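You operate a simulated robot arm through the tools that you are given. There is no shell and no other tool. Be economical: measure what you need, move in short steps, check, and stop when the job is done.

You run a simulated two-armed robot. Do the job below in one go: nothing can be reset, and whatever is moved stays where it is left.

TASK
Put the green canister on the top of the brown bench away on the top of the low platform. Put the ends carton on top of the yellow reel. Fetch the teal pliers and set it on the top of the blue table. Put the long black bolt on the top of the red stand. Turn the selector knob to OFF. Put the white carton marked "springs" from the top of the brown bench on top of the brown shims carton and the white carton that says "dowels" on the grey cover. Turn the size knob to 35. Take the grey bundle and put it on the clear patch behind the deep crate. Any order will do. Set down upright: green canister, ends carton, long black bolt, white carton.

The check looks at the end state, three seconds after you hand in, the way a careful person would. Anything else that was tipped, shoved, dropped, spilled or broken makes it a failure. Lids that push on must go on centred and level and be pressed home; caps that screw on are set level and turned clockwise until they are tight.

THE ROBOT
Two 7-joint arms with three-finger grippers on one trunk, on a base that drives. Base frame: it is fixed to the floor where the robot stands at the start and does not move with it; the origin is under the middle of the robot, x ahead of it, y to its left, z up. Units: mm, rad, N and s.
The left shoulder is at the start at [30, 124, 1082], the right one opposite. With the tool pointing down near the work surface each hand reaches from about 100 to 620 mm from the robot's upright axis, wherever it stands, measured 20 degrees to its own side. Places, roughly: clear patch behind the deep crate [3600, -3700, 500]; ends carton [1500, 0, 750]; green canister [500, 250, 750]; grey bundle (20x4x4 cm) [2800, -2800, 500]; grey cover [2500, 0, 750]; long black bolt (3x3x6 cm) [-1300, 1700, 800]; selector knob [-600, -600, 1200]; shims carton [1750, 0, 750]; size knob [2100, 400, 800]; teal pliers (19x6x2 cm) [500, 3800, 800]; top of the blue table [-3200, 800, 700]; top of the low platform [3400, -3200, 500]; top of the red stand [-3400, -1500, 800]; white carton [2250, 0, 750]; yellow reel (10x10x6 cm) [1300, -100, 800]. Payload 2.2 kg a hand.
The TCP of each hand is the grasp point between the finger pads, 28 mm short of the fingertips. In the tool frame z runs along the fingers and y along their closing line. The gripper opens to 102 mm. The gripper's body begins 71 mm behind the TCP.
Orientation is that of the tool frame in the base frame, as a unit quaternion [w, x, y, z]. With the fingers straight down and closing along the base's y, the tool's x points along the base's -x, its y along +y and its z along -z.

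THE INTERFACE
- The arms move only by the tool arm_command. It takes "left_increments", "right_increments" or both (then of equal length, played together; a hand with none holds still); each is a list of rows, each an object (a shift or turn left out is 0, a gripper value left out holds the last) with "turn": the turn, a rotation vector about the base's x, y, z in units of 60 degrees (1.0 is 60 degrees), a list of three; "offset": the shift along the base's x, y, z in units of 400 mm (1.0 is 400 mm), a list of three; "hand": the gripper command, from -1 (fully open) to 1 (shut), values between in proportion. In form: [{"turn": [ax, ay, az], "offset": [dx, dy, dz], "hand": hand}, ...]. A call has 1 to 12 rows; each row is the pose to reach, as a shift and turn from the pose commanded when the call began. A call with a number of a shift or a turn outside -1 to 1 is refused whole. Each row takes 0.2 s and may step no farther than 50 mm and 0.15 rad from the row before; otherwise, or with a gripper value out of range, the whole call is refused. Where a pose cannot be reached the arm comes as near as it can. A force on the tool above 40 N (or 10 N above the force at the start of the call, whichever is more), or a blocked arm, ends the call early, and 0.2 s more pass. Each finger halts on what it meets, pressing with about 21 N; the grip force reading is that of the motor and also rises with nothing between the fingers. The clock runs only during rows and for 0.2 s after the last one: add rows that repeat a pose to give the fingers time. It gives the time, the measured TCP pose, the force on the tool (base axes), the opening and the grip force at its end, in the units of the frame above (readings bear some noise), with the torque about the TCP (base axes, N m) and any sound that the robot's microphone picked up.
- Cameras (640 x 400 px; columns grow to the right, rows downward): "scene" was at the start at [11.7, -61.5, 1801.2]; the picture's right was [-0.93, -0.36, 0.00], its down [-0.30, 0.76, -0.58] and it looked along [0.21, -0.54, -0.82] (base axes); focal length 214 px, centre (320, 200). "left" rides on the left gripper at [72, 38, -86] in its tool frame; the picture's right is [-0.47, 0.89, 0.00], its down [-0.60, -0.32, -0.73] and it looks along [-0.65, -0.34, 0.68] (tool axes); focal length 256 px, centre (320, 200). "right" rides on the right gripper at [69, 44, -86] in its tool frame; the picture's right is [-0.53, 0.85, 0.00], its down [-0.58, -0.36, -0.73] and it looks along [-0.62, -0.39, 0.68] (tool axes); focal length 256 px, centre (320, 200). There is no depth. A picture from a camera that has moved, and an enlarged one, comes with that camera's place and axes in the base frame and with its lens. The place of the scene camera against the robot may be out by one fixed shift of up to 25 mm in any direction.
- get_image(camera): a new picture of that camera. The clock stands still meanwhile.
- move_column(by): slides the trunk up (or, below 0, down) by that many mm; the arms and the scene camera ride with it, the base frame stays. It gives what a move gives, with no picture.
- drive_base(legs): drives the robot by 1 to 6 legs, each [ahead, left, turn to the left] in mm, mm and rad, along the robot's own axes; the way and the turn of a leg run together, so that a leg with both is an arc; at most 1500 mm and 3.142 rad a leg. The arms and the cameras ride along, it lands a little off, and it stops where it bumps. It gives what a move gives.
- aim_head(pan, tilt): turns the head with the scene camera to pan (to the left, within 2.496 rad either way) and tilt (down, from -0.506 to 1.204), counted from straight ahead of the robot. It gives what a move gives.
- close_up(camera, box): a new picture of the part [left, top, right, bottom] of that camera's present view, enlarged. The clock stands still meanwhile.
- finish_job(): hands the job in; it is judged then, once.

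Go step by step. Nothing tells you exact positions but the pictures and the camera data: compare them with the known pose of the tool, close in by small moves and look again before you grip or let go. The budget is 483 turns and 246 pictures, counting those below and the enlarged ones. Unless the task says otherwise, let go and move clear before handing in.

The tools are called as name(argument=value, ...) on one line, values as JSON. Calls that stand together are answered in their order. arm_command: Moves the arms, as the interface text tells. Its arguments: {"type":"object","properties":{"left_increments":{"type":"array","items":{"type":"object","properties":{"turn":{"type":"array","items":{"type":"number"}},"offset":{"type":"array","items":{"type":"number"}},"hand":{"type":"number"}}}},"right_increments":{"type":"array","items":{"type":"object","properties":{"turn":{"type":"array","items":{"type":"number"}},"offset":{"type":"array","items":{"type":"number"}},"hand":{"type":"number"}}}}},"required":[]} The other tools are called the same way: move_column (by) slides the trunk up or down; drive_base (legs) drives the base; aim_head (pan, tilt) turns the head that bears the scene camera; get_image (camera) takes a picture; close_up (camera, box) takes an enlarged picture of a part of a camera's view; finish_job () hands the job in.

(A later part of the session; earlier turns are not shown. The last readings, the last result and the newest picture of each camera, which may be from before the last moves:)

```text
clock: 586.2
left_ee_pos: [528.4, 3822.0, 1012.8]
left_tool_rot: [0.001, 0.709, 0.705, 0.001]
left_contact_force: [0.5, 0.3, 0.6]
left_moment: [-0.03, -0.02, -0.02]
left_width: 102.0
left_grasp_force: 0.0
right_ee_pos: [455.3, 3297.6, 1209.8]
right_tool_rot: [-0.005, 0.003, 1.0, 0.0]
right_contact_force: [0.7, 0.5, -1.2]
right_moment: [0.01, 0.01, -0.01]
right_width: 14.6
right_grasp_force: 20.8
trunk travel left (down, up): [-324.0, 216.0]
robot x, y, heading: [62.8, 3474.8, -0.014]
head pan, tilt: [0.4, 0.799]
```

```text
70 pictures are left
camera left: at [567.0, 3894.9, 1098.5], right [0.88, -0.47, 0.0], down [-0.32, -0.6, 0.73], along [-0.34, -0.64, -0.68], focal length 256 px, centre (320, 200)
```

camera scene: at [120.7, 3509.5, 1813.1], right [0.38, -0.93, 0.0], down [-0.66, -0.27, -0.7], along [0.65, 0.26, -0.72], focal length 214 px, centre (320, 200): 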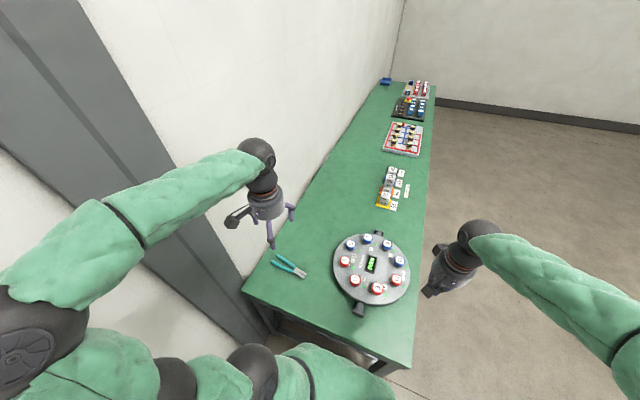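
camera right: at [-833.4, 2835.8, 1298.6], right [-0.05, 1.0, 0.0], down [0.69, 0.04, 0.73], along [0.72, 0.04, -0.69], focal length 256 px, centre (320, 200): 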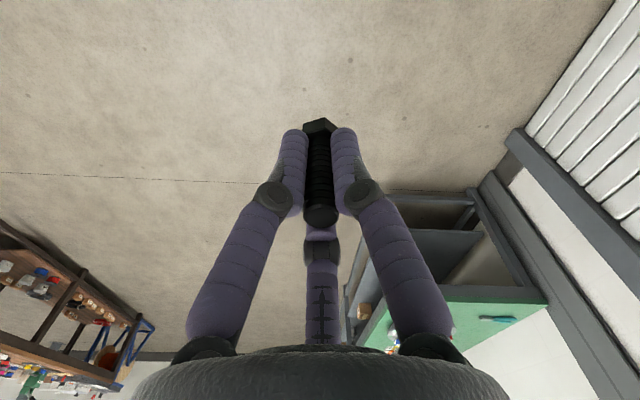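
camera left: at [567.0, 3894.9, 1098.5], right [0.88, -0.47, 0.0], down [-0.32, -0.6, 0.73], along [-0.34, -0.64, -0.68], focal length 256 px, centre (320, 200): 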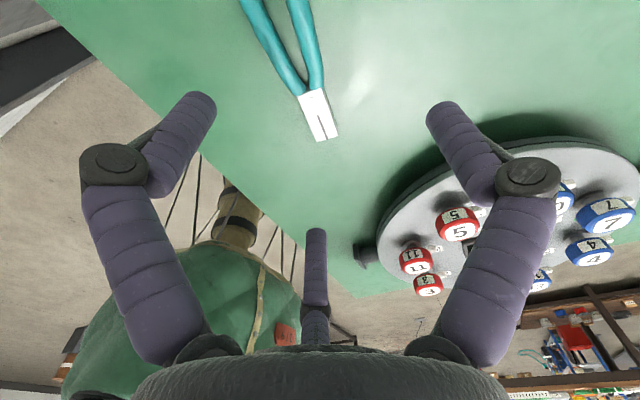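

arm_command(left_increments=[{"offset": [-0.04, -0.03, -0.07]}, {"offset": [-0.075, -0.05, -0.15]}, {"offset": [-0.078, -0.055, -0.22]}])

get_image(camera="left")

```text
clock: 587.0
left_ee_pos: [498.8, 3800.2, 926.1]
left_tool_rot: [0.001, 0.709, 0.705, 0.002]
left_contact_force: [0.8, -0.1, 0.4]
left_moment: [-0.02, -0.01, 0.0]
left_width: 101.7
left_grasp_force: 0.1
right_ee_pos: [456.8, 3296.2, 1209.2]
right_tool_rot: [-0.005, 0.002, 1.0, 0.0]
right_contact_force: [0.5, 0.5, -0.7]
right_moment: [0.0, 0.01, 0.0]
right_width: 14.2
right_grasp_force: 20.8
trunk travel left (down, up): [-324.0, 216.0]
robot x, y, heading: [56.5, 3473.5, -0.014]
head pan, tilt: [0.4, 0.799]
```

```text
69 pictures are left
camera left: at [537.6, 3873.1, 1011.3], right [0.88, -0.47, 0.0], down [-0.32, -0.6, 0.73], along [-0.34, -0.65, -0.68], focal length 256 px, centre (320, 200)
```

left: 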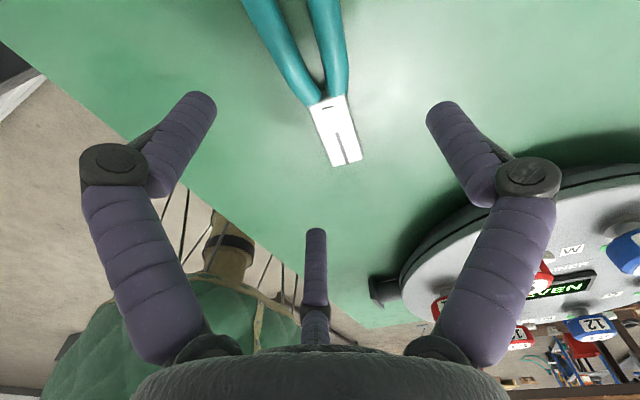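

arm_command(left_increments=[{"offset": [0, -0.01, -0.09]}, {"offset": [0, -0.01, -0.175]}])

get_image(camera="left")

```text
clock: 587.6
left_ee_pos: [497.9, 3799.0, 857.2]
left_tool_rot: [0.0, 0.709, 0.706, 0.001]
left_contact_force: [0.2, -0.8, 0.2]
left_moment: [-0.01, -0.03, -0.01]
left_width: 102.3
left_grasp_force: 0.0
right_ee_pos: [455.7, 3298.0, 1209.6]
right_tool_rot: [-0.004, 0.003, 1.0, -0.001]
right_contact_force: [0.4, 0.4, 0.1]
right_moment: [0.02, 0.0, 0.04]
right_width: 14.4
right_grasp_force: 20.5
trunk travel left (down, up): [-324.0, 216.0]
robot x, y, heading: [60.2, 3469.7, -0.011]
head pan, tilt: [0.4, 0.799]
```

```text
68 pictures are left
camera left: at [536.1, 3871.1, 942.8], right [0.88, -0.47, 0.0], down [-0.32, -0.6, 0.73], along [-0.34, -0.65, -0.68], focal length 256 px, centre (320, 200)
```

left: 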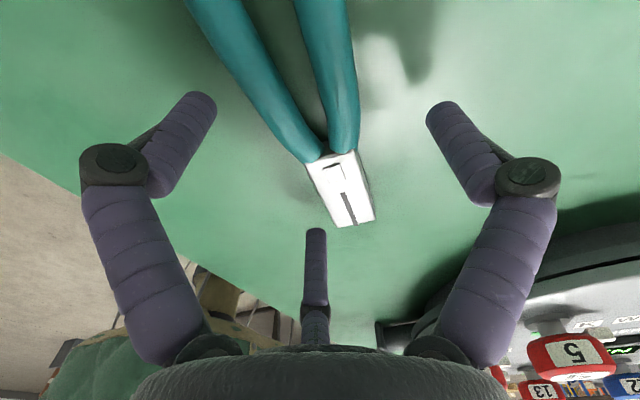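

arm_command(left_increments=[{"offset": [0.003, 0.028, 0]}, {"offset": [0.003, 0.028, -0.02]}, {"offset": [0.003, 0.028, -0.034]}])

arm_command(left_increments=[{"offset": [0, 0, -0.006]}, {"offset": [0, 0, -0.01]}])

get_image(camera="left")

```text
clock: 588.5
left_ee_pos: [499.2, 3808.0, 842.7]
left_tool_rot: [0.001, 0.71, 0.704, 0.002]
left_contact_force: [0.2, 1.1, 0.2]
left_moment: [-0.03, 0.02, -0.01]
left_width: 101.9
left_grasp_force: 0.1
right_ee_pos: [454.9, 3296.9, 1209.1]
right_tool_rot: [-0.005, 0.003, 1.0, 0.0]
right_contact_force: [1.5, 0.5, -0.1]
right_moment: [-0.03, 0.01, -0.02]
right_width: 14.7
right_grasp_force: 20.9
trunk travel left (down, up): [-324.0, 216.0]
robot x, y, heading: [59.9, 3477.5, -0.01]
head pan, tilt: [0.4, 0.799]
```

```text
clock: 589.0
left_ee_pos: [499.4, 3807.5, 838.4]
left_tool_rot: [0.001, 0.709, 0.705, 0.001]
left_contact_force: [-0.3, -0.5, 0.4]
left_moment: [0.0, 0.02, 0.03]
left_width: 102.1
left_grasp_force: 0.1
right_ee_pos: [455.4, 3298.3, 1209.7]
right_tool_rot: [-0.005, 0.004, 1.0, 0.001]
right_contact_force: [-0.8, -0.8, 0.0]
right_moment: [-0.02, 0.0, 0.0]
right_width: 14.5
right_grasp_force: 20.8
trunk travel left (down, up): [-324.0, 216.0]
robot x, y, heading: [60.5, 3473.4, -0.01]
head pan, tilt: [0.4, 0.799]
```

```text
67 pictures are left
camera left: at [537.6, 3880.2, 924.8], right [0.88, -0.47, 0.0], down [-0.32, -0.6, 0.73], along [-0.34, -0.65, -0.68], focal length 256 px, centre (320, 200)
```

left: 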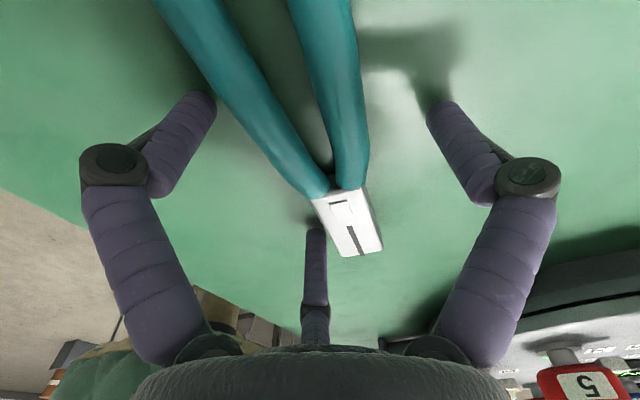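

arm_command(left_increments=[{"offset": [0, 0, -0.01]}, {"offset": [0, 0, -0.02]}])

arm_command(left_increments=[{"offset": [0, 0, -0.008]}, {"offset": [0, 0, -0.016]}])

```text
clock: 589.6
left_ee_pos: [499.0, 3806.1, 834.6]
left_tool_rot: [0.001, 0.709, 0.705, 0.003]
left_contact_force: [-5.6, -3.7, 39.4]
left_moment: [-1.9, 1.37, -0.09]
left_width: 102.3
left_grasp_force: 0.0
right_ee_pos: [453.1, 3295.5, 1210.6]
right_tool_rot: [-0.004, 0.003, 1.0, 0.001]
right_contact_force: [0.1, 0.7, 0.0]
right_moment: [0.02, -0.03, 0.0]
right_width: 14.4
right_grasp_force: 21.0
trunk travel left (down, up): [-324.0, 216.0]
robot x, y, heading: [61.7, 3469.3, -0.013]
head pan, tilt: [0.4, 0.799]
```

```text
clock: 590.0
left_ee_pos: [499.0, 3806.0, 834.8]
left_tool_rot: [0.001, 0.71, 0.705, 0.003]
left_contact_force: [-8.0, -3.6, 31.2]
left_moment: [-1.75, 1.13, -0.26]
left_width: 102.0
left_grasp_force: 0.2
right_ee_pos: [452.8, 3296.5, 1211.3]
right_tool_rot: [-0.004, 0.003, 1.0, 0.001]
right_contact_force: [0.6, -0.2, 0.0]
right_moment: [-0.01, 0.01, -0.02]
right_width: 14.5
right_grasp_force: 20.8
trunk travel left (down, up): [-324.0, 216.0]
robot x, y, heading: [62.7, 3472.2, -0.014]
head pan, tilt: [0.4, 0.799]
stopped in row 1 (left hand): the force on the tool passed its limit at 54 N (the readings are from after the stop); the commanded pose is now the measured one
```

Touching the bench. Raise 4 mm and close.

arm_command(left_increments=[{"offset": [0, 0, 0.01]}, {"offset": [0, 0, 0.01], "hand": -0.4}, {"offset": [0, 0, 0.01], "hand": 0.2}, {"offset": [0, 0, 0.01], "hand": 0.7}, {"offset": [0, 0, 0.01], "hand": 1}, {"offset": [0, 0, 0.01], "hand": 1}])

get_image(camera="left")

```text
clock: 591.4
left_ee_pos: [498.7, 3805.1, 838.1]
left_tool_rot: [0.001, 0.71, 0.704, 0.004]
left_contact_force: [-10.6, -16.3, 31.0]
left_moment: [-1.91, 1.18, -0.09]
left_width: 93.7
left_grasp_force: 21.3
right_ee_pos: [452.7, 3294.4, 1209.4]
right_tool_rot: [-0.003, 0.004, 1.0, 0.001]
right_contact_force: [0.0, -0.7, -1.0]
right_moment: [-0.01, 0.02, 0.01]
right_width: 14.6
right_grasp_force: 21.1
trunk travel left (down, up): [-324.0, 216.0]
robot x, y, heading: [63.3, 3475.9, -0.024]
head pan, tilt: [0.4, 0.799]
```

```text
66 pictures are left
camera left: at [536.8, 3878.1, 923.9], right [0.88, -0.47, 0.0], down [-0.33, -0.6, 0.73], along [-0.34, -0.64, -0.69], focal length 256 px, centre (320, 200)
```

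left: 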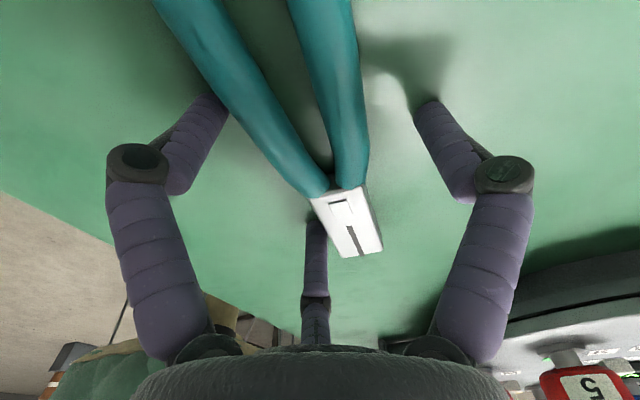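

The hand sits skewed and the third digit touched the bench. Open, rise, realign to the pliers' axis (−8°) and grip at the pivot (498, 3790).

arm_command(left_increments=[{"hand": 0}, {"hand": -1}, {"hand": -1}, {"offset": [0, 0, 0.06]}])

arm_command(left_increments=[{"turn": [0, 0, -0.13], "offset": [0, -0.037, 0]}, {"turn": [0, 0, -0.13], "offset": [0, -0.037, -0.03]}])

get_image(camera="left")

```text
clock: 592.4
left_ee_pos: [499.4, 3808.1, 860.9]
left_tool_rot: [0.001, 0.709, 0.706, 0.002]
left_contact_force: [-0.4, 0.1, 0.7]
left_moment: [-0.01, -0.01, -0.01]
left_width: 102.1
left_grasp_force: 0.0
right_ee_pos: [454.2, 3296.4, 1209.3]
right_tool_rot: [-0.004, 0.004, 1.0, 0.001]
right_contact_force: [0.6, -0.3, -0.2]
right_moment: [0.04, 0.0, 0.0]
right_width: 14.6
right_grasp_force: 20.9
trunk travel left (down, up): [-324.0, 216.0]
robot x, y, heading: [60.8, 3471.2, -0.01]
head pan, tilt: [0.4, 0.799]
```

```text
clock: 593.0
left_ee_pos: [500.7, 3794.5, 850.5]
left_tool_rot: [0.002, 0.755, 0.656, 0.005]
left_contact_force: [-4.3, 4.0, 20.6]
left_moment: [1.3, 0.41, 0.15]
left_width: 102.6
left_grasp_force: 0.5
right_ee_pos: [453.1, 3296.4, 1211.0]
right_tool_rot: [-0.004, 0.002, 1.0, 0.001]
right_contact_force: [0.7, 0.3, -0.1]
right_moment: [0.01, -0.04, -0.01]
right_width: 14.6
right_grasp_force: 21.2
trunk travel left (down, up): [-324.0, 216.0]
robot x, y, heading: [60.5, 3471.3, -0.012]
head pan, tilt: [0.4, 0.799]
```

```text
65 pictures are left
camera left: at [548.0, 3861.3, 937.4], right [0.81, -0.59, 0.01], down [-0.41, -0.56, 0.72], along [-0.42, -0.59, -0.69], focal length 256 px, centre (320, 200)
```

left: 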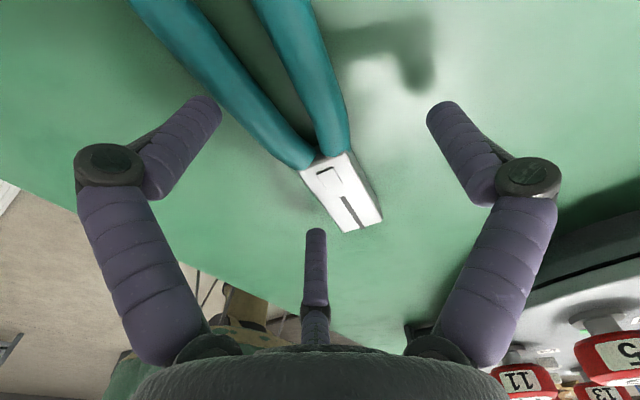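

close_up(camera="scene", box=[220, 200, 360, 310])

```text
3.64 times, centred on (290, 255) of scene
camera zoom: at [117.2, 3509.5, 1813.4], right [0.38, -0.93, 0.0], down [-0.66, -0.27, -0.7], along [0.65, 0.26, -0.72], focal length 780 px, centre (429, 0)
```

zoom: 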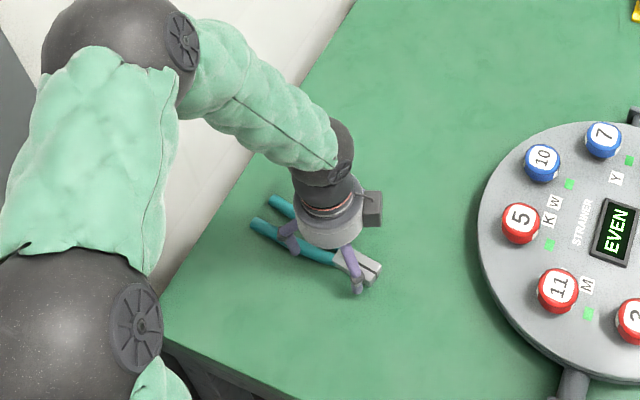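

The left elbow hangs low by the bench edge and is probably what's touching. Raise the hand and trunk, then come down again.

arm_command(left_increments=[{"offset": [0, 0, 0.1]}, {"offset": [0, 0, 0.2]}])

move_column(by=180)

arm_command(left_increments=[{"offset": [0, 0, -0.11]}, {"offset": [0, 0, -0.22]}, {"offset": [0, 0, -0.33]}, {"offset": [0, 0, -0.44]}, {"offset": [0, 0, -0.54]}])

get_image(camera="left")

get_image(camera="scene")

```text
clock: 593.5
left_ee_pos: [500.2, 3793.8, 928.5]
left_tool_rot: [0.002, 0.755, 0.655, 0.003]
left_contact_force: [-1.1, -0.3, -0.2]
left_moment: [0.03, 0.0, 0.0]
left_width: 102.0
left_grasp_force: 0.1
right_ee_pos: [454.3, 3296.4, 1210.6]
right_tool_rot: [-0.005, 0.003, 1.0, 0.0]
right_contact_force: [-0.7, -0.5, -0.6]
right_moment: [-0.01, 0.03, -0.02]
right_width: 14.7
right_grasp_force: 21.4
trunk travel left (down, up): [-324.0, 216.0]
robot x, y, heading: [60.1, 3470.9, -0.011]
head pan, tilt: [0.4, 0.799]
```

```text
clock: 595.5
left_ee_pos: [501.2, 3794.0, 1109.1]
left_tool_rot: [0.001, 0.756, 0.655, 0.002]
left_contact_force: [0.8, -0.3, -0.7]
left_moment: [0.01, -0.05, -0.01]
left_width: 101.9
left_grasp_force: 0.1
right_ee_pos: [455.2, 3296.8, 1389.5]
right_tool_rot: [-0.006, 0.003, 1.0, 0.0]
right_contact_force: [0.2, 0.1, -0.2]
right_moment: [0.05, -0.01, 0.0]
right_width: 14.7
right_grasp_force: 20.8
trunk travel left (down, up): [-504.0, 36.0]
robot x, y, heading: [60.3, 3474.0, -0.015]
head pan, tilt: [0.4, 0.799]
```

```text
clock: 596.8
left_ee_pos: [503.9, 3795.3, 890.4]
left_tool_rot: [0.001, 0.755, 0.655, 0.003]
left_contact_force: [0.4, 0.2, 0.3]
left_moment: [-0.05, 0.01, -0.01]
left_width: 101.8
left_grasp_force: 0.0
right_ee_pos: [456.1, 3297.2, 1389.8]
right_tool_rot: [-0.005, 0.003, 1.0, 0.0]
right_contact_force: [0.7, -0.4, 0.5]
right_moment: [0.0, 0.03, -0.01]
right_width: 14.4
right_grasp_force: 20.9
trunk travel left (down, up): [-504.0, 36.0]
robot x, y, heading: [62.9, 3472.1, -0.016]
head pan, tilt: [0.4, 0.799]
```

```text
63 pictures are left
camera left: at [550.4, 3862.2, 977.1], right [0.81, -0.59, 0.0], down [-0.4, -0.55, 0.73], along [-0.42, -0.59, -0.69], focal length 256 px, centre (320, 200)
```

left: 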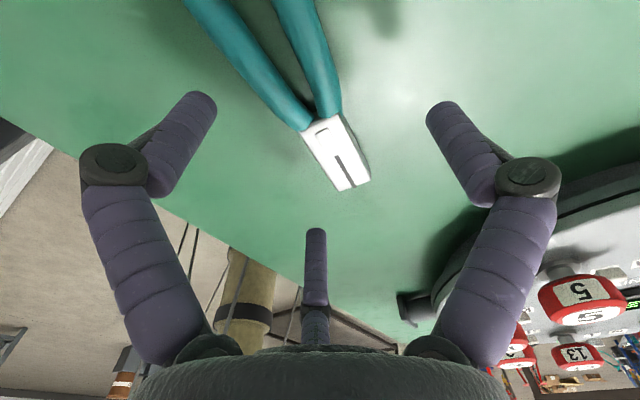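

```text
62 pictures are left
camera scene: at [121.3, 3510.6, 1993.0], right [0.38, -0.93, 0.0], down [-0.66, -0.27, -0.7], along [0.65, 0.26, -0.72], focal length 214 px, centre (320, 200)
```

scene: 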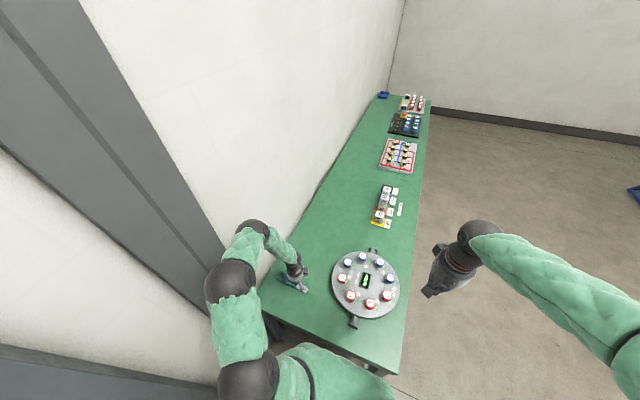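

arm_command(left_increments=[{"offset": [-0.004, 0.01, -0.05]}, {"offset": [-0.004, 0.012, -0.1]}, {"offset": [-0.004, 0.012, -0.12]}])

get_image(camera="left")

```text
clock: 597.5
left_ee_pos: [499.5, 3798.1, 844.6]
left_tool_rot: [0.002, 0.755, 0.655, 0.002]
left_contact_force: [-1.5, -0.4, 1.5]
left_moment: [0.01, 0.12, 0.12]
left_width: 102.0
left_grasp_force: 0.0
right_ee_pos: [455.3, 3296.9, 1390.3]
right_tool_rot: [-0.006, 0.002, 1.0, 0.001]
right_contact_force: [-0.1, -0.5, -0.2]
right_moment: [-0.03, 0.0, 0.01]
right_width: 14.3
right_grasp_force: 20.9
trunk travel left (down, up): [-504.0, 36.0]
robot x, y, heading: [58.3, 3472.2, -0.014]
head pan, tilt: [0.4, 0.799]
```

```text
61 pictures are left
camera left: at [547.4, 3865.7, 929.8], right [0.81, -0.59, 0.0], down [-0.4, -0.55, 0.73], along [-0.42, -0.59, -0.68], focal length 256 px, centre (320, 200)
```

left: 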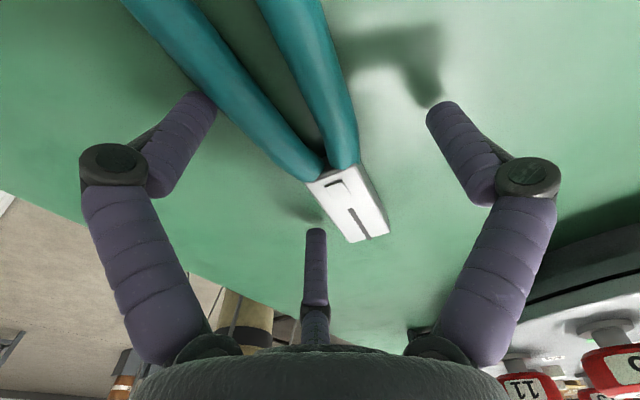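

The hand actually has three digits (one opposing two). I'll shift 10 mm sideways so none lands on the handle, then close.

arm_command(left_increments=[{"offset": [0, 0, 0.05]}, {"offset": [-0.027, 0.004, 0.05]}, {"offset": [-0.027, 0.004, 0.0]}, {"offset": [-0.027, 0.004, -0.012]}])

get_image(camera="left")

```text
clock: 598.5
left_ee_pos: [487.8, 3800.9, 840.1]
left_tool_rot: [0.002, 0.755, 0.655, 0.002]
left_contact_force: [-0.9, -0.4, -0.1]
left_moment: [0.0, -0.01, 0.01]
left_width: 102.2
left_grasp_force: 0.0
right_ee_pos: [455.3, 3297.5, 1389.8]
right_tool_rot: [-0.004, 0.004, 1.0, 0.0]
right_contact_force: [0.2, -0.5, -0.9]
right_moment: [0.01, 0.0, 0.01]
right_width: 14.5
right_grasp_force: 21.3
trunk travel left (down, up): [-504.0, 36.0]
robot x, y, heading: [61.4, 3471.8, -0.013]
head pan, tilt: [0.4, 0.799]
```

```text
60 pictures are left
camera left: at [535.7, 3867.4, 925.2], right [0.81, -0.59, 0.0], down [-0.4, -0.55, 0.73], along [-0.42, -0.59, -0.69], focal length 256 px, centre (320, 200)
```

left: 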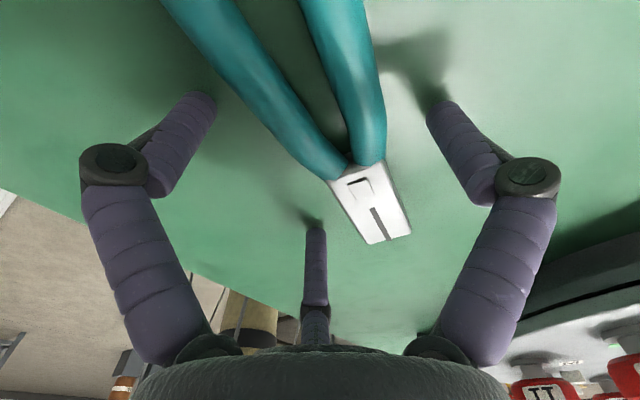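

arm_command(left_increments=[{"hand": -0.5}, {"hand": 0}, {"hand": 0.5}, {"hand": 1}, {"hand": 1}, {"hand": 1}])

get_image(camera="left")

```text
clock: 599.1
left_ee_pos: [483.9, 3795.6, 843.4]
left_tool_rot: [0.002, 0.755, 0.655, 0.002]
left_contact_force: [-11.7, -12.4, 48.6]
left_moment: [-1.96, 1.77, 0.08]
left_width: 74.1
left_grasp_force: 17.3
right_ee_pos: [450.1, 3293.3, 1391.8]
right_tool_rot: [-0.003, 0.003, 1.0, 0.002]
right_contact_force: [-0.2, -0.1, 0.1]
right_moment: [0.01, 0.0, 0.0]
right_width: 14.3
right_grasp_force: 21.2
trunk travel left (down, up): [-504.0, 36.0]
robot x, y, heading: [58.7, 3471.5, -0.014]
head pan, tilt: [0.4, 0.799]
stopped in row 2 (left hand): the force on the tool passed its limit at 46 N (the readings are from after the stop); the commanded pose is now the measured one
```

```text
59 pictures are left
camera left: at [531.8, 3862.3, 929.1], right [0.81, -0.59, 0.0], down [-0.4, -0.55, 0.73], along [-0.43, -0.59, -0.68], focal length 256 px, centre (320, 200)
```

left: 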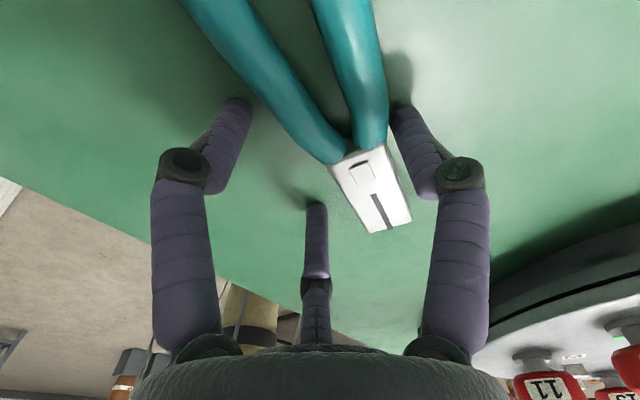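

The digits extend lower as they close; raise 10 mm and continue closing.

arm_command(left_increments=[{"offset": [0, 0, 0.015], "hand": -0.4}, {"offset": [0.005, 0.005, 0.02], "hand": -0.3}, {"offset": [0.005, 0.005, 0.02], "hand": 0.1}, {"offset": [0.005, 0.005, 0.02], "hand": 0.4}, {"offset": [0.005, 0.005, 0.02], "hand": 0.7}, {"offset": [0.005, 0.005, 0.02], "hand": 1}, {"offset": [0.005, 0.005, 0.02], "hand": 1}])

get_image(camera="left")

```text
clock: 600.7
left_ee_pos: [489.0, 3802.2, 848.2]
left_tool_rot: [0.001, 0.756, 0.655, 0.002]
left_contact_force: [0.1, -0.4, 7.5]
left_moment: [-0.05, -0.05, -0.05]
left_width: 56.3
left_grasp_force: 20.5
right_ee_pos: [454.6, 3297.8, 1390.5]
right_tool_rot: [-0.004, 0.003, 1.0, 0.001]
right_contact_force: [0.5, -0.4, 0.2]
right_moment: [-0.04, -0.03, 0.03]
right_width: 14.5
right_grasp_force: 21.1
trunk travel left (down, up): [-504.0, 36.0]
robot x, y, heading: [58.3, 3474.0, -0.013]
head pan, tilt: [0.4, 0.799]
```

```text
58 pictures are left
camera left: at [537.2, 3868.5, 934.2], right [0.81, -0.59, 0.0], down [-0.4, -0.55, 0.73], along [-0.43, -0.59, -0.68], focal length 256 px, centre (320, 200)
```

left: 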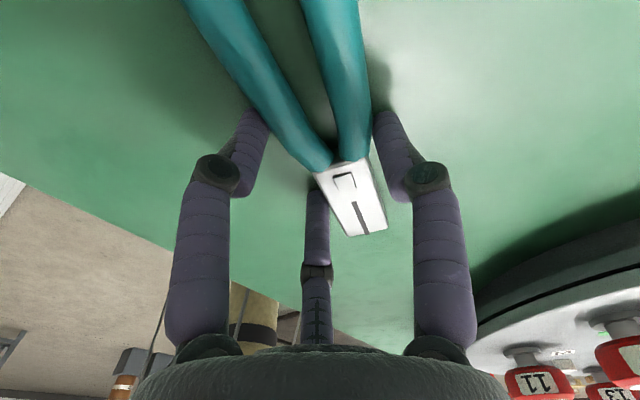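

arm_command(left_increments=[{"offset": [0, 0, 0.03], "hand": 1}, {"offset": [0, 0, 0.07]}, {"offset": [0, 0, 0.12]}, {"offset": [0, 0, 0.2]}])

get_image(camera="left")

```text
clock: 601.7
left_ee_pos: [487.9, 3802.8, 927.6]
left_tool_rot: [0.001, 0.755, 0.655, 0.001]
left_contact_force: [-0.2, -1.0, -2.3]
left_moment: [-0.05, 0.07, -0.01]
left_width: 56.3
left_grasp_force: 20.8
right_ee_pos: [453.8, 3297.1, 1390.4]
right_tool_rot: [-0.004, 0.004, 1.0, 0.001]
right_contact_force: [-0.1, -0.3, -0.5]
right_moment: [-0.01, -0.02, 0.01]
right_width: 14.5
right_grasp_force: 20.9
trunk travel left (down, up): [-504.0, 36.0]
robot x, y, heading: [59.3, 3473.0, -0.007]
head pan, tilt: [0.4, 0.799]
```

```text
57 pictures are left
camera left: at [536.0, 3869.1, 1013.7], right [0.81, -0.59, 0.0], down [-0.4, -0.55, 0.73], along [-0.43, -0.59, -0.68], focal length 256 px, centre (320, 200)
```

left: 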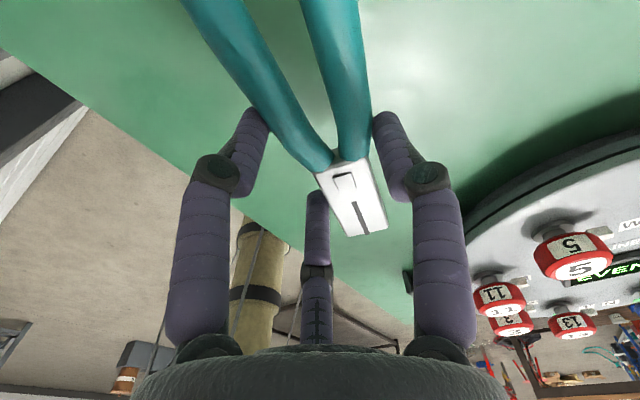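

Pliers are held. Tuck them, lower the trunk, and drive to the blue table.

arm_command(left_increments=[{"offset": [-0.02, -0.01, 0.1]}, {"offset": [-0.05, -0.02, 0.2]}, {"offset": [-0.1, -0.04, 0.29]}, {"offset": [-0.15, -0.06, 0.38]}, {"offset": [-0.2, -0.08, 0.47]}, {"offset": [-0.25, -0.1, 0.56]}, {"offset": [-0.3, -0.12, 0.65]}])

drive_base(legs=[[0, -130, 0.007], [-1100, 0, 0], [-1160, 0, 0], [-80, -700, 0]])

move_column(by=-180)

drive_base(legs=[[0, -900, 0], [0, -800, 0], [0, 0, 3.13]])

aim_head(pan=0.0, tilt=0.7)

get_image(camera="scene")

```text
clock: 603.3
left_ee_pos: [366.1, 3752.8, 1189.1]
left_tool_rot: [0.001, 0.756, 0.655, 0.001]
left_contact_force: [-0.8, -0.3, -3.2]
left_moment: [-0.05, 0.05, 0.01]
left_width: 56.2
left_grasp_force: 21.5
right_ee_pos: [453.1, 3296.8, 1390.6]
right_tool_rot: [-0.004, 0.004, 1.0, 0.001]
right_contact_force: [0.0, 0.0, 0.5]
right_moment: [-0.01, -0.06, 0.01]
right_width: 14.4
right_grasp_force: 21.0
trunk travel left (down, up): [-504.0, 36.0]
robot x, y, heading: [56.2, 3470.9, -0.017]
head pan, tilt: [0.4, 0.799]
```

```text
clock: 618.8
left_ee_pos: [-1983.0, 2924.3, 1187.0]
left_tool_rot: [0.002, 0.752, 0.66, 0.001]
left_contact_force: [-0.2, 0.7, -2.5]
left_moment: [-0.11, 0.08, -0.01]
left_width: 56.1
left_grasp_force: 20.8
right_ee_pos: [-1892.6, 2469.6, 1390.6]
right_tool_rot: [-0.005, -0.003, 1.0, 0.0]
right_contact_force: [0.6, -1.0, -0.1]
right_moment: [0.0, -0.01, 0.02]
right_width: 14.5
right_grasp_force: 20.7
trunk travel left (down, up): [-504.0, 36.0]
robot x, y, heading: [-2290.0, 2640.4, -0.002]
head pan, tilt: [0.4, 0.799]
```

```text
clock: 620.8
left_ee_pos: [-1984.4, 2924.9, 1006.5]
left_tool_rot: [0.002, 0.752, 0.659, 0.001]
left_contact_force: [0.1, -0.3, -2.8]
left_moment: [-0.14, 0.06, -0.03]
left_width: 56.1
left_grasp_force: 21.3
right_ee_pos: [-1892.3, 2469.3, 1209.3]
right_tool_rot: [-0.005, -0.003, 1.0, 0.0]
right_contact_force: [-0.1, -0.7, -1.3]
right_moment: [-0.03, 0.0, 0.01]
right_width: 14.4
right_grasp_force: 20.9
trunk travel left (down, up): [-324.0, 216.0]
robot x, y, heading: [-2288.3, 2641.9, -0.001]
head pan, tilt: [0.4, 0.799]
```

```text
clock: 637.0
left_ee_pos: [-2572.6, 623.4, 1006.3]
left_tool_rot: [-0.002, -0.674, 0.739, 0.001]
left_contact_force: [0.0, -0.4, -2.8]
left_moment: [0.09, -0.03, 0.03]
left_width: 55.6
left_grasp_force: 21.5
right_ee_pos: [-2681.8, 1073.6, 1210.1]
right_tool_rot: [0.0, 1.0, 0.022, 0.005]
right_contact_force: [-0.9, 0.3, -0.2]
right_moment: [0.03, 0.02, -0.03]
right_width: 14.7
right_grasp_force: 21.4
trunk travel left (down, up): [-324.0, 216.0]
robot x, y, heading: [-2277.5, 914.6, -3.103]
head pan, tilt: [0.4, 0.799]
```

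```text
clock: 637.8
left_ee_pos: [-2572.6, 622.9, 1005.8]
left_tool_rot: [-0.001, -0.675, 0.738, 0.002]
left_contact_force: [0.1, -0.4, -2.6]
left_moment: [0.13, -0.04, 0.04]
left_width: 55.7
left_grasp_force: 20.6
right_ee_pos: [-2681.0, 1074.3, 1210.1]
right_tool_rot: [0.0, 1.0, 0.023, 0.004]
right_contact_force: [-0.4, -0.6, -0.5]
right_moment: [0.0, 0.01, 0.0]
right_width: 14.3
right_grasp_force: 21.1
trunk travel left (down, up): [-324.0, 216.0]
robot x, y, heading: [-2276.6, 918.1, -3.105]
head pan, tilt: [0.0, 0.7]
```

```text
56 pictures are left
camera scene: at [-2318.9, 922.3, 1821.2], right [-0.04, 1.0, 0.0], down [0.64, 0.03, -0.76], along [-0.76, -0.03, -0.64], focal length 214 px, centre (320, 200)
```

scene: 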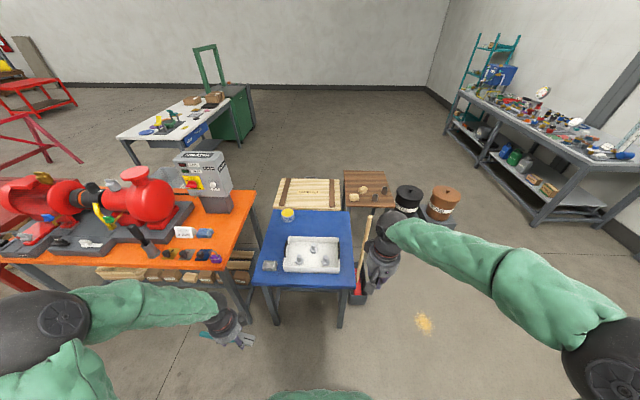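

Blue table seen; the strip left of its tray at ≈(−3190, 548) is free. Approach, then turn the pliers to lie along x.

drive_base(legs=[[0, 230, -0.037], [345, 0, 0]])

arm_command(left_increments=[{"turn": [0, 0, 0.125]}, {"turn": [0, 0, 0.25]}, {"turn": [0, 0, 0.375]}, {"turn": [0, 0, 0.5]}, {"turn": [0, 0, 0.625]}, {"turn": [0, 0, 0.75]}, {"turn": [0, 0, 0.875]}, {"turn": [0, 0, 1.0]}])

arm_command(left_increments=[{"turn": [0, 0, 0.125], "offset": [-0.05, 0.03, 0]}, {"turn": [0, 0, 0.25], "offset": [-0.1, 0.06, 0]}, {"turn": [0, 0, 0.375], "offset": [-0.15, 0.09, 0]}, {"turn": [0, 0, 0.5], "offset": [-0.2, 0.12, 0]}, {"turn": [0, 0, 0.63], "offset": [-0.25, 0.15, -0.03]}])

get_image(camera="scene")

```text
clock: 641.4
left_ee_pos: [-2923.5, 405.2, 1005.1]
left_tool_rot: [-0.001, -0.659, 0.752, 0.001]
left_contact_force: [0.4, -0.2, -2.5]
left_moment: [0.09, -0.07, -0.03]
left_width: 55.6
left_grasp_force: 21.2
right_ee_pos: [-3014.4, 860.8, 1209.3]
right_tool_rot: [0.0, 1.0, 0.001, 0.005]
right_contact_force: [-0.6, -0.2, -1.1]
right_moment: [-0.01, -0.06, 0.0]
right_width: 14.3
right_grasp_force: 21.0
trunk travel left (down, up): [-324.0, 216.0]
robot x, y, heading: [-2619.4, 687.9, 3.133]
head pan, tilt: [0.0, 0.7]
```

```text
clock: 643.2
left_ee_pos: [-2922.9, 406.4, 1006.6]
left_tool_rot: [0.002, 0.947, -0.322, 0.0]
left_contact_force: [-0.6, 0.3, -2.2]
left_moment: [0.06, 0.08, 0.01]
left_width: 55.8
left_grasp_force: 21.0
right_ee_pos: [-3013.6, 861.6, 1209.8]
right_tool_rot: [0.0, 1.0, 0.001, 0.004]
right_contact_force: [0.1, 0.2, 0.0]
right_moment: [0.0, -0.02, -0.03]
right_width: 14.5
right_grasp_force: 21.2
trunk travel left (down, up): [-324.0, 216.0]
robot x, y, heading: [-2616.8, 686.6, 3.133]
head pan, tilt: [0.0, 0.7]
```

```text
clock: 644.4
left_ee_pos: [-3025.6, 465.1, 995.0]
left_tool_rot: [0.002, 1.0, 0.003, 0.001]
left_contact_force: [-0.2, 1.2, -3.0]
left_moment: [0.04, 0.06, -0.01]
left_width: 55.6
left_grasp_force: 21.0
right_ee_pos: [-3015.8, 860.4, 1210.1]
right_tool_rot: [0.0, 1.0, 0.002, 0.006]
right_contact_force: [0.1, -0.8, -0.6]
right_moment: [0.02, -0.04, 0.0]
right_width: 14.2
right_grasp_force: 20.7
trunk travel left (down, up): [-324.0, 216.0]
robot x, y, heading: [-2619.1, 687.7, 3.138]
head pan, tilt: [0.0, 0.7]
```

```text
55 pictures are left
camera scene: at [-2659.7, 695.2, 1821.2], right [0.0, 1.0, 0.0], down [0.65, 0.0, -0.76], along [-0.76, 0.0, -0.65], focal length 214 px, centre (320, 200)
```

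scene: 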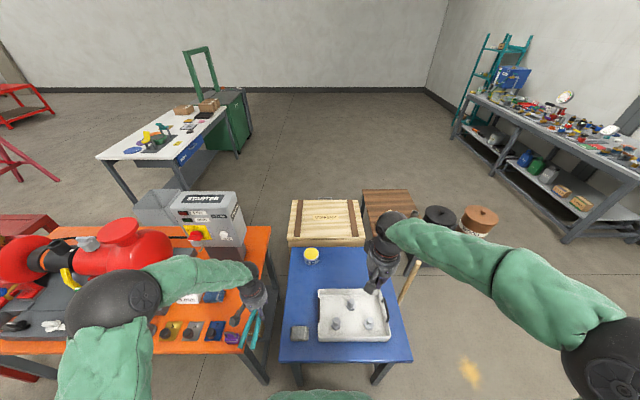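

arm_command(left_increments=[{"offset": [0, 0.1, 0]}, {"offset": [-0.03, 0.2, 0]}, {"offset": [-0.1, 0.275, -0.02]}, {"offset": [-0.2, 0.275, -0.06]}, {"offset": [-0.3, 0.275, -0.12]}, {"offset": [-0.399, 0.275, -0.18]}])

get_image(camera="left")

close_up(camera="scene", box=[220, 230, 420, 380])

```text
clock: 645.8
left_ee_pos: [-3184.3, 577.2, 922.5]
left_tool_rot: [0.002, 1.0, 0.001, 0.001]
left_contact_force: [-1.6, -0.6, -2.6]
left_moment: [0.02, 0.02, -0.01]
left_width: 55.6
left_grasp_force: 21.6
right_ee_pos: [-3015.5, 860.5, 1209.2]
right_tool_rot: [0.0, 1.0, 0.001, 0.005]
right_contact_force: [-1.0, 0.9, -0.9]
right_moment: [-0.01, -0.01, -0.01]
right_width: 14.4
right_grasp_force: 21.0
trunk travel left (down, up): [-324.0, 216.0]
robot x, y, heading: [-2619.1, 687.4, 3.135]
head pan, tilt: [0.0, 0.7]
```

```text
54 pictures are left
camera left: at [-3111.4, 540.1, 1007.5], right [-0.46, -0.89, 0.0], down [-0.61, 0.32, 0.73], along [-0.65, 0.34, -0.68], focal length 256 px, centre (320, 200)
```

left: 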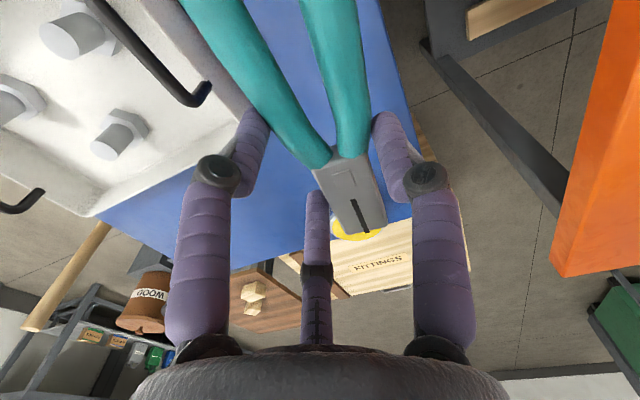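

```text
2.67 times, centred on (320, 305) of scene
camera zoom: at [-2660.5, 695.1, 1821.1], right [0.0, 1.0, 0.0], down [0.65, 0.0, -0.76], along [-0.76, 0.0, -0.65], focal length 572 px, centre (320, -80)
```

zoom: 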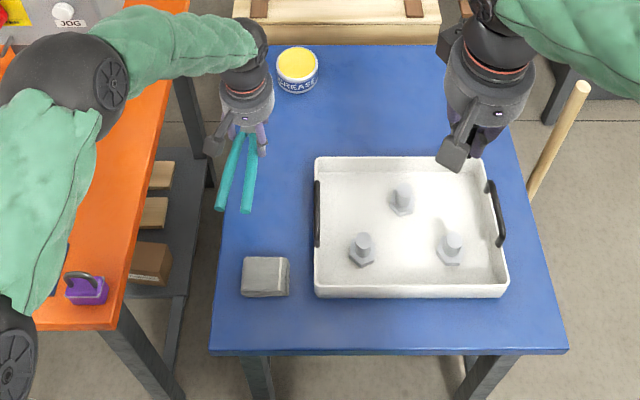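

Raise the trunk so my elbow stays clear of the orange bench, then lower the pliers.

move_column(by=180)

arm_command(left_increments=[{"offset": [0, 0.015, -0.11]}, {"offset": [0, 0.03, -0.22]}, {"offset": [0, 0.03, -0.33]}, {"offset": [0, 0.03, -0.44]}, {"offset": [0, 0.03, -0.55]}, {"offset": [0, 0.03, -0.66]}, {"offset": [0, 0.03, -0.77]}, {"offset": [0, 0.03, -0.82]}])

get_image(camera="scene")

get_image(camera="left")

```text
clock: 647.8
left_ee_pos: [-3181.7, 577.4, 1103.0]
left_tool_rot: [0.002, 1.0, 0.001, 0.001]
left_contact_force: [-0.7, -1.3, -2.6]
left_moment: [0.03, 0.09, -0.01]
left_width: 55.3
left_grasp_force: 20.7
right_ee_pos: [-3014.8, 861.4, 1389.7]
right_tool_rot: [0.0, 1.0, 0.001, 0.005]
right_contact_force: [-0.4, -0.4, 0.1]
right_moment: [0.0, 0.02, -0.01]
right_width: 14.5
right_grasp_force: 21.5
trunk travel left (down, up): [-504.0, 36.0]
robot x, y, heading: [-2616.2, 686.6, 3.137]
head pan, tilt: [0.0, 0.7]
```

```text
clock: 649.6
left_ee_pos: [-3181.2, 588.0, 772.0]
left_tool_rot: [0.001, 1.0, 0.001, 0.0]
left_contact_force: [0.2, 0.4, -2.7]
left_moment: [0.03, 0.09, 0.0]
left_width: 55.8
left_grasp_force: 20.8
right_ee_pos: [-3014.7, 862.0, 1389.6]
right_tool_rot: [0.0, 1.0, 0.001, 0.004]
right_contact_force: [-0.8, -0.7, 0.1]
right_moment: [0.01, -0.01, -0.02]
right_width: 14.5
right_grasp_force: 21.2
trunk travel left (down, up): [-504.0, 36.0]
robot x, y, heading: [-2621.5, 691.7, 3.136]
head pan, tilt: [0.0, 0.7]
```

```text
52 pictures are left
camera scene: at [-2658.3, 695.1, 2001.3], right [0.0, 1.0, 0.0], down [0.64, 0.0, -0.76], along [-0.76, 0.0, -0.64], focal length 214 px, centre (320, 200)
```

scene: 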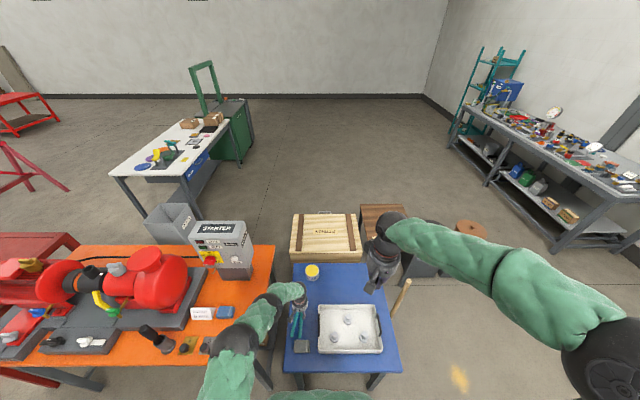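

```text
51 pictures are left
camera left: at [-3108.7, 550.7, 859.2], right [-0.46, -0.89, 0.0], down [-0.61, 0.32, 0.73], along [-0.65, 0.34, -0.68], focal length 256 px, centre (320, 200)
```

left: 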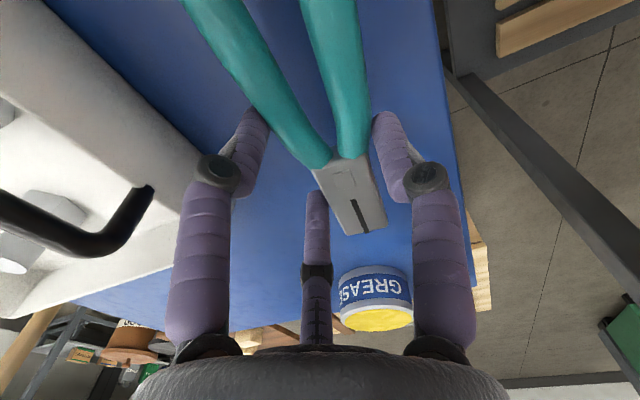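

arm_command(left_increments=[{"offset": [0, 0, -0.03]}, {"offset": [0, 0, -0.05]}])

arm_command(left_increments=[{"offset": [0, 0, -0.01]}, {"offset": [0, 0, -0.02]}])

```text
clock: 650.2
left_ee_pos: [-3182.2, 588.2, 753.7]
left_tool_rot: [0.002, 1.0, 0.002, 0.0]
left_contact_force: [-0.8, -1.4, 3.8]
left_moment: [0.02, -0.66, -0.09]
left_width: 55.8
left_grasp_force: 21.4
right_ee_pos: [-3012.7, 861.3, 1390.8]
right_tool_rot: [-0.001, 1.0, 0.001, 0.004]
right_contact_force: [-0.6, 0.5, -0.7]
right_moment: [0.0, -0.01, -0.01]
right_width: 14.3
right_grasp_force: 21.0
trunk travel left (down, up): [-504.0, 36.0]
robot x, y, heading: [-2622.4, 687.2, 3.134]
head pan, tilt: [0.0, 0.7]
```

```text
clock: 650.8
left_ee_pos: [-3181.9, 588.9, 746.9]
left_tool_rot: [0.002, 1.0, 0.0, 0.0]
left_contact_force: [-2.0, 0.4, 2.3]
left_moment: [0.07, -0.6, 0.0]
left_width: 56.0
left_grasp_force: 21.0
right_ee_pos: [-3014.3, 860.1, 1389.0]
right_tool_rot: [0.0, 1.0, 0.001, 0.005]
right_contact_force: [0.2, -0.4, -0.4]
right_moment: [0.0, 0.02, -0.01]
right_width: 14.2
right_grasp_force: 20.8
trunk travel left (down, up): [-504.0, 36.0]
robot x, y, heading: [-2614.9, 689.7, 3.133]
head pan, tilt: [0.0, 0.7]
```

arm_command(left_increments=[{"offset": [0, 0, -0.01]}, {"offset": [0, 0, -0.02]}])

arm_command(left_increments=[{"offset": [0, 0, -0.008]}])

```text
clock: 651.4
left_ee_pos: [-3182.3, 589.5, 738.9]
left_tool_rot: [0.002, 1.0, 0.001, 0.0]
left_contact_force: [-2.2, 0.2, 2.8]
left_moment: [0.07, -0.53, 0.06]
left_width: 55.8
left_grasp_force: 20.6
right_ee_pos: [-3013.6, 861.8, 1391.0]
right_tool_rot: [0.0, 1.0, 0.001, 0.005]
right_contact_force: [-0.4, 1.4, 0.0]
right_moment: [0.01, 0.04, 0.02]
right_width: 14.6
right_grasp_force: 20.8
trunk travel left (down, up): [-504.0, 36.0]
robot x, y, heading: [-2617.1, 688.1, 3.135]
head pan, tilt: [0.0, 0.7]
```

```text
clock: 651.8
left_ee_pos: [-3181.3, 589.9, 737.6]
left_tool_rot: [0.002, 1.0, 0.001, -0.001]
left_contact_force: [1.9, 1.2, 11.7]
left_moment: [-0.04, -0.23, 0.04]
left_width: 55.3
left_grasp_force: 21.3
right_ee_pos: [-3012.9, 862.3, 1389.9]
right_tool_rot: [0.002, 1.0, 0.001, 0.004]
right_contact_force: [0.3, 0.0, -0.3]
right_moment: [0.0, 0.03, 0.03]
right_width: 14.6
right_grasp_force: 21.3
trunk travel left (down, up): [-504.0, 36.0]
robot x, y, heading: [-2616.2, 690.3, 3.14]
head pan, tilt: [0.0, 0.7]
```

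Pliers rest on the table. Release and rise.

arm_command(left_increments=[{"offset": [0, 0, 0.004], "hand": 0.5}, {"offset": [0, 0, 0.01], "hand": -0.1}, {"offset": [0, 0, 0.02], "hand": -0.7}, {"offset": [0, 0, 0.03], "hand": -1}, {"offset": [0, 0, 0.1]}, {"offset": [0, 0, 0.2]}, {"offset": [0, 0, 0.31]}, {"offset": [0, 0, 0.42]}, {"offset": [0.03, 0, 0.53]}, {"offset": [0.06, 0, 0.64]}])

close_up(camera="scene", box=[250, 250, 410, 380])

```text
clock: 654.0
left_ee_pos: [-3158.9, 589.6, 989.4]
left_tool_rot: [0.002, 1.0, 0.001, 0.001]
left_contact_force: [0.0, 0.3, -1.2]
left_moment: [-0.03, 0.04, -0.01]
left_width: 102.1
left_grasp_force: 0.0
right_ee_pos: [-3013.0, 861.2, 1390.9]
right_tool_rot: [0.001, 1.0, 0.0, 0.004]
right_contact_force: [-0.8, -0.4, -0.4]
right_moment: [-0.01, 0.01, 0.01]
right_width: 14.0
right_grasp_force: 21.1
trunk travel left (down, up): [-504.0, 36.0]
robot x, y, heading: [-2619.6, 687.9, 3.141]
head pan, tilt: [0.0, 0.7]
```

```text
3.08 times, centred on (330, 315) of scene
camera zoom: at [-2656.3, 695.3, 2001.3], right [0.0, 1.0, 0.0], down [0.64, 0.0, -0.77], along [-0.77, 0.0, -0.64], focal length 660 px, centre (289, -154)
```

zoom: 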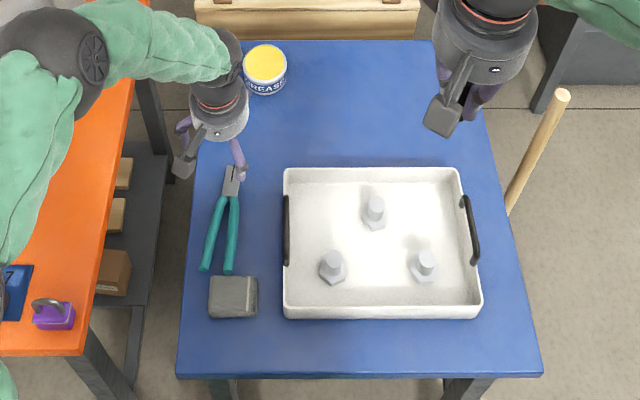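

Pliers done. Tuck the left hand, back off and go south to the red stand.

arm_command(left_increments=[{"offset": [0, 0, 0.1]}, {"offset": [0.02, 0, 0.2]}, {"offset": [0.06, 0, 0.3]}, {"offset": [0.12, -0.03, 0.4]}, {"offset": [0.2, -0.06, 0.48]}, {"offset": [0.28, -0.1, 0.55]}, {"offset": [0.36, -0.14, 0.62]}, {"offset": [0.44, -0.18, 0.7]}])

drive_base(legs=[[-290, 0, 0], [0, 1100, 0], [0, 1030, 0]])

move_column(by=-180)

get_image(camera="scene")

```text
clock: 655.8
left_ee_pos: [-2981.2, 517.0, 1271.3]
left_tool_rot: [0.002, 1.0, 0.001, 0.0]
left_contact_force: [0.1, -0.5, 0.0]
left_moment: [0.03, 0.03, -0.01]
left_width: 101.9
left_grasp_force: 0.0
right_ee_pos: [-3011.5, 862.8, 1391.1]
right_tool_rot: [0.0, 1.0, 0.001, 0.004]
right_contact_force: [1.0, 0.3, -0.6]
right_moment: [-0.01, 0.02, -0.02]
right_width: 14.5
right_grasp_force: 21.0
trunk travel left (down, up): [-504.0, 36.0]
robot x, y, heading: [-2616.8, 689.3, 3.139]
head pan, tilt: [0.0, 0.7]
```

```text
clock: 668.1
left_ee_pos: [-2671.1, -1636.7, 1271.3]
left_tool_rot: [0.002, 1.0, 0.007, 0.0]
left_contact_force: [0.5, -0.3, -0.9]
left_moment: [0.02, -0.02, -0.01]
left_width: 101.8
left_grasp_force: 0.1
right_ee_pos: [-2703.4, -1295.8, 1390.3]
right_tool_rot: [0.0, 1.0, 0.006, 0.005]
right_contact_force: [-0.1, -0.2, -0.9]
right_moment: [-0.03, 0.04, -0.02]
right_width: 14.5
right_grasp_force: 21.0
trunk travel left (down, up): [-504.0, 36.0]
robot x, y, heading: [-2306.3, -1464.0, -3.133]
head pan, tilt: [0.0, 0.7]
```

```text
clock: 670.1
left_ee_pos: [-2669.8, -1636.6, 1091.6]
left_tool_rot: [0.001, 1.0, 0.006, 0.0]
left_contact_force: [-0.1, 0.7, 0.5]
left_moment: [0.02, 0.02, -0.05]
left_width: 101.6
left_grasp_force: 0.0
right_ee_pos: [-2703.6, -1295.8, 1210.5]
right_tool_rot: [0.0, 1.0, 0.007, 0.005]
right_contact_force: [-0.3, 0.3, 0.4]
right_moment: [0.02, -0.01, -0.01]
right_width: 14.6
right_grasp_force: 20.5
trunk travel left (down, up): [-324.0, 216.0]
robot x, y, heading: [-2305.1, -1464.1, -3.136]
head pan, tilt: [0.0, 0.7]
```

```text
49 pictures are left
camera scene: at [-2346.2, -1457.9, 1821.4], right [0.0, 1.0, 0.0], down [0.64, 0.0, -0.76], along [-0.76, 0.0, -0.64], focal length 214 px, centre (320, 200)
```

scene: 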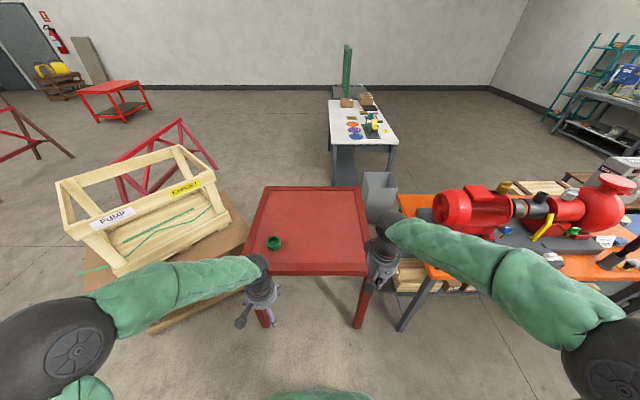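

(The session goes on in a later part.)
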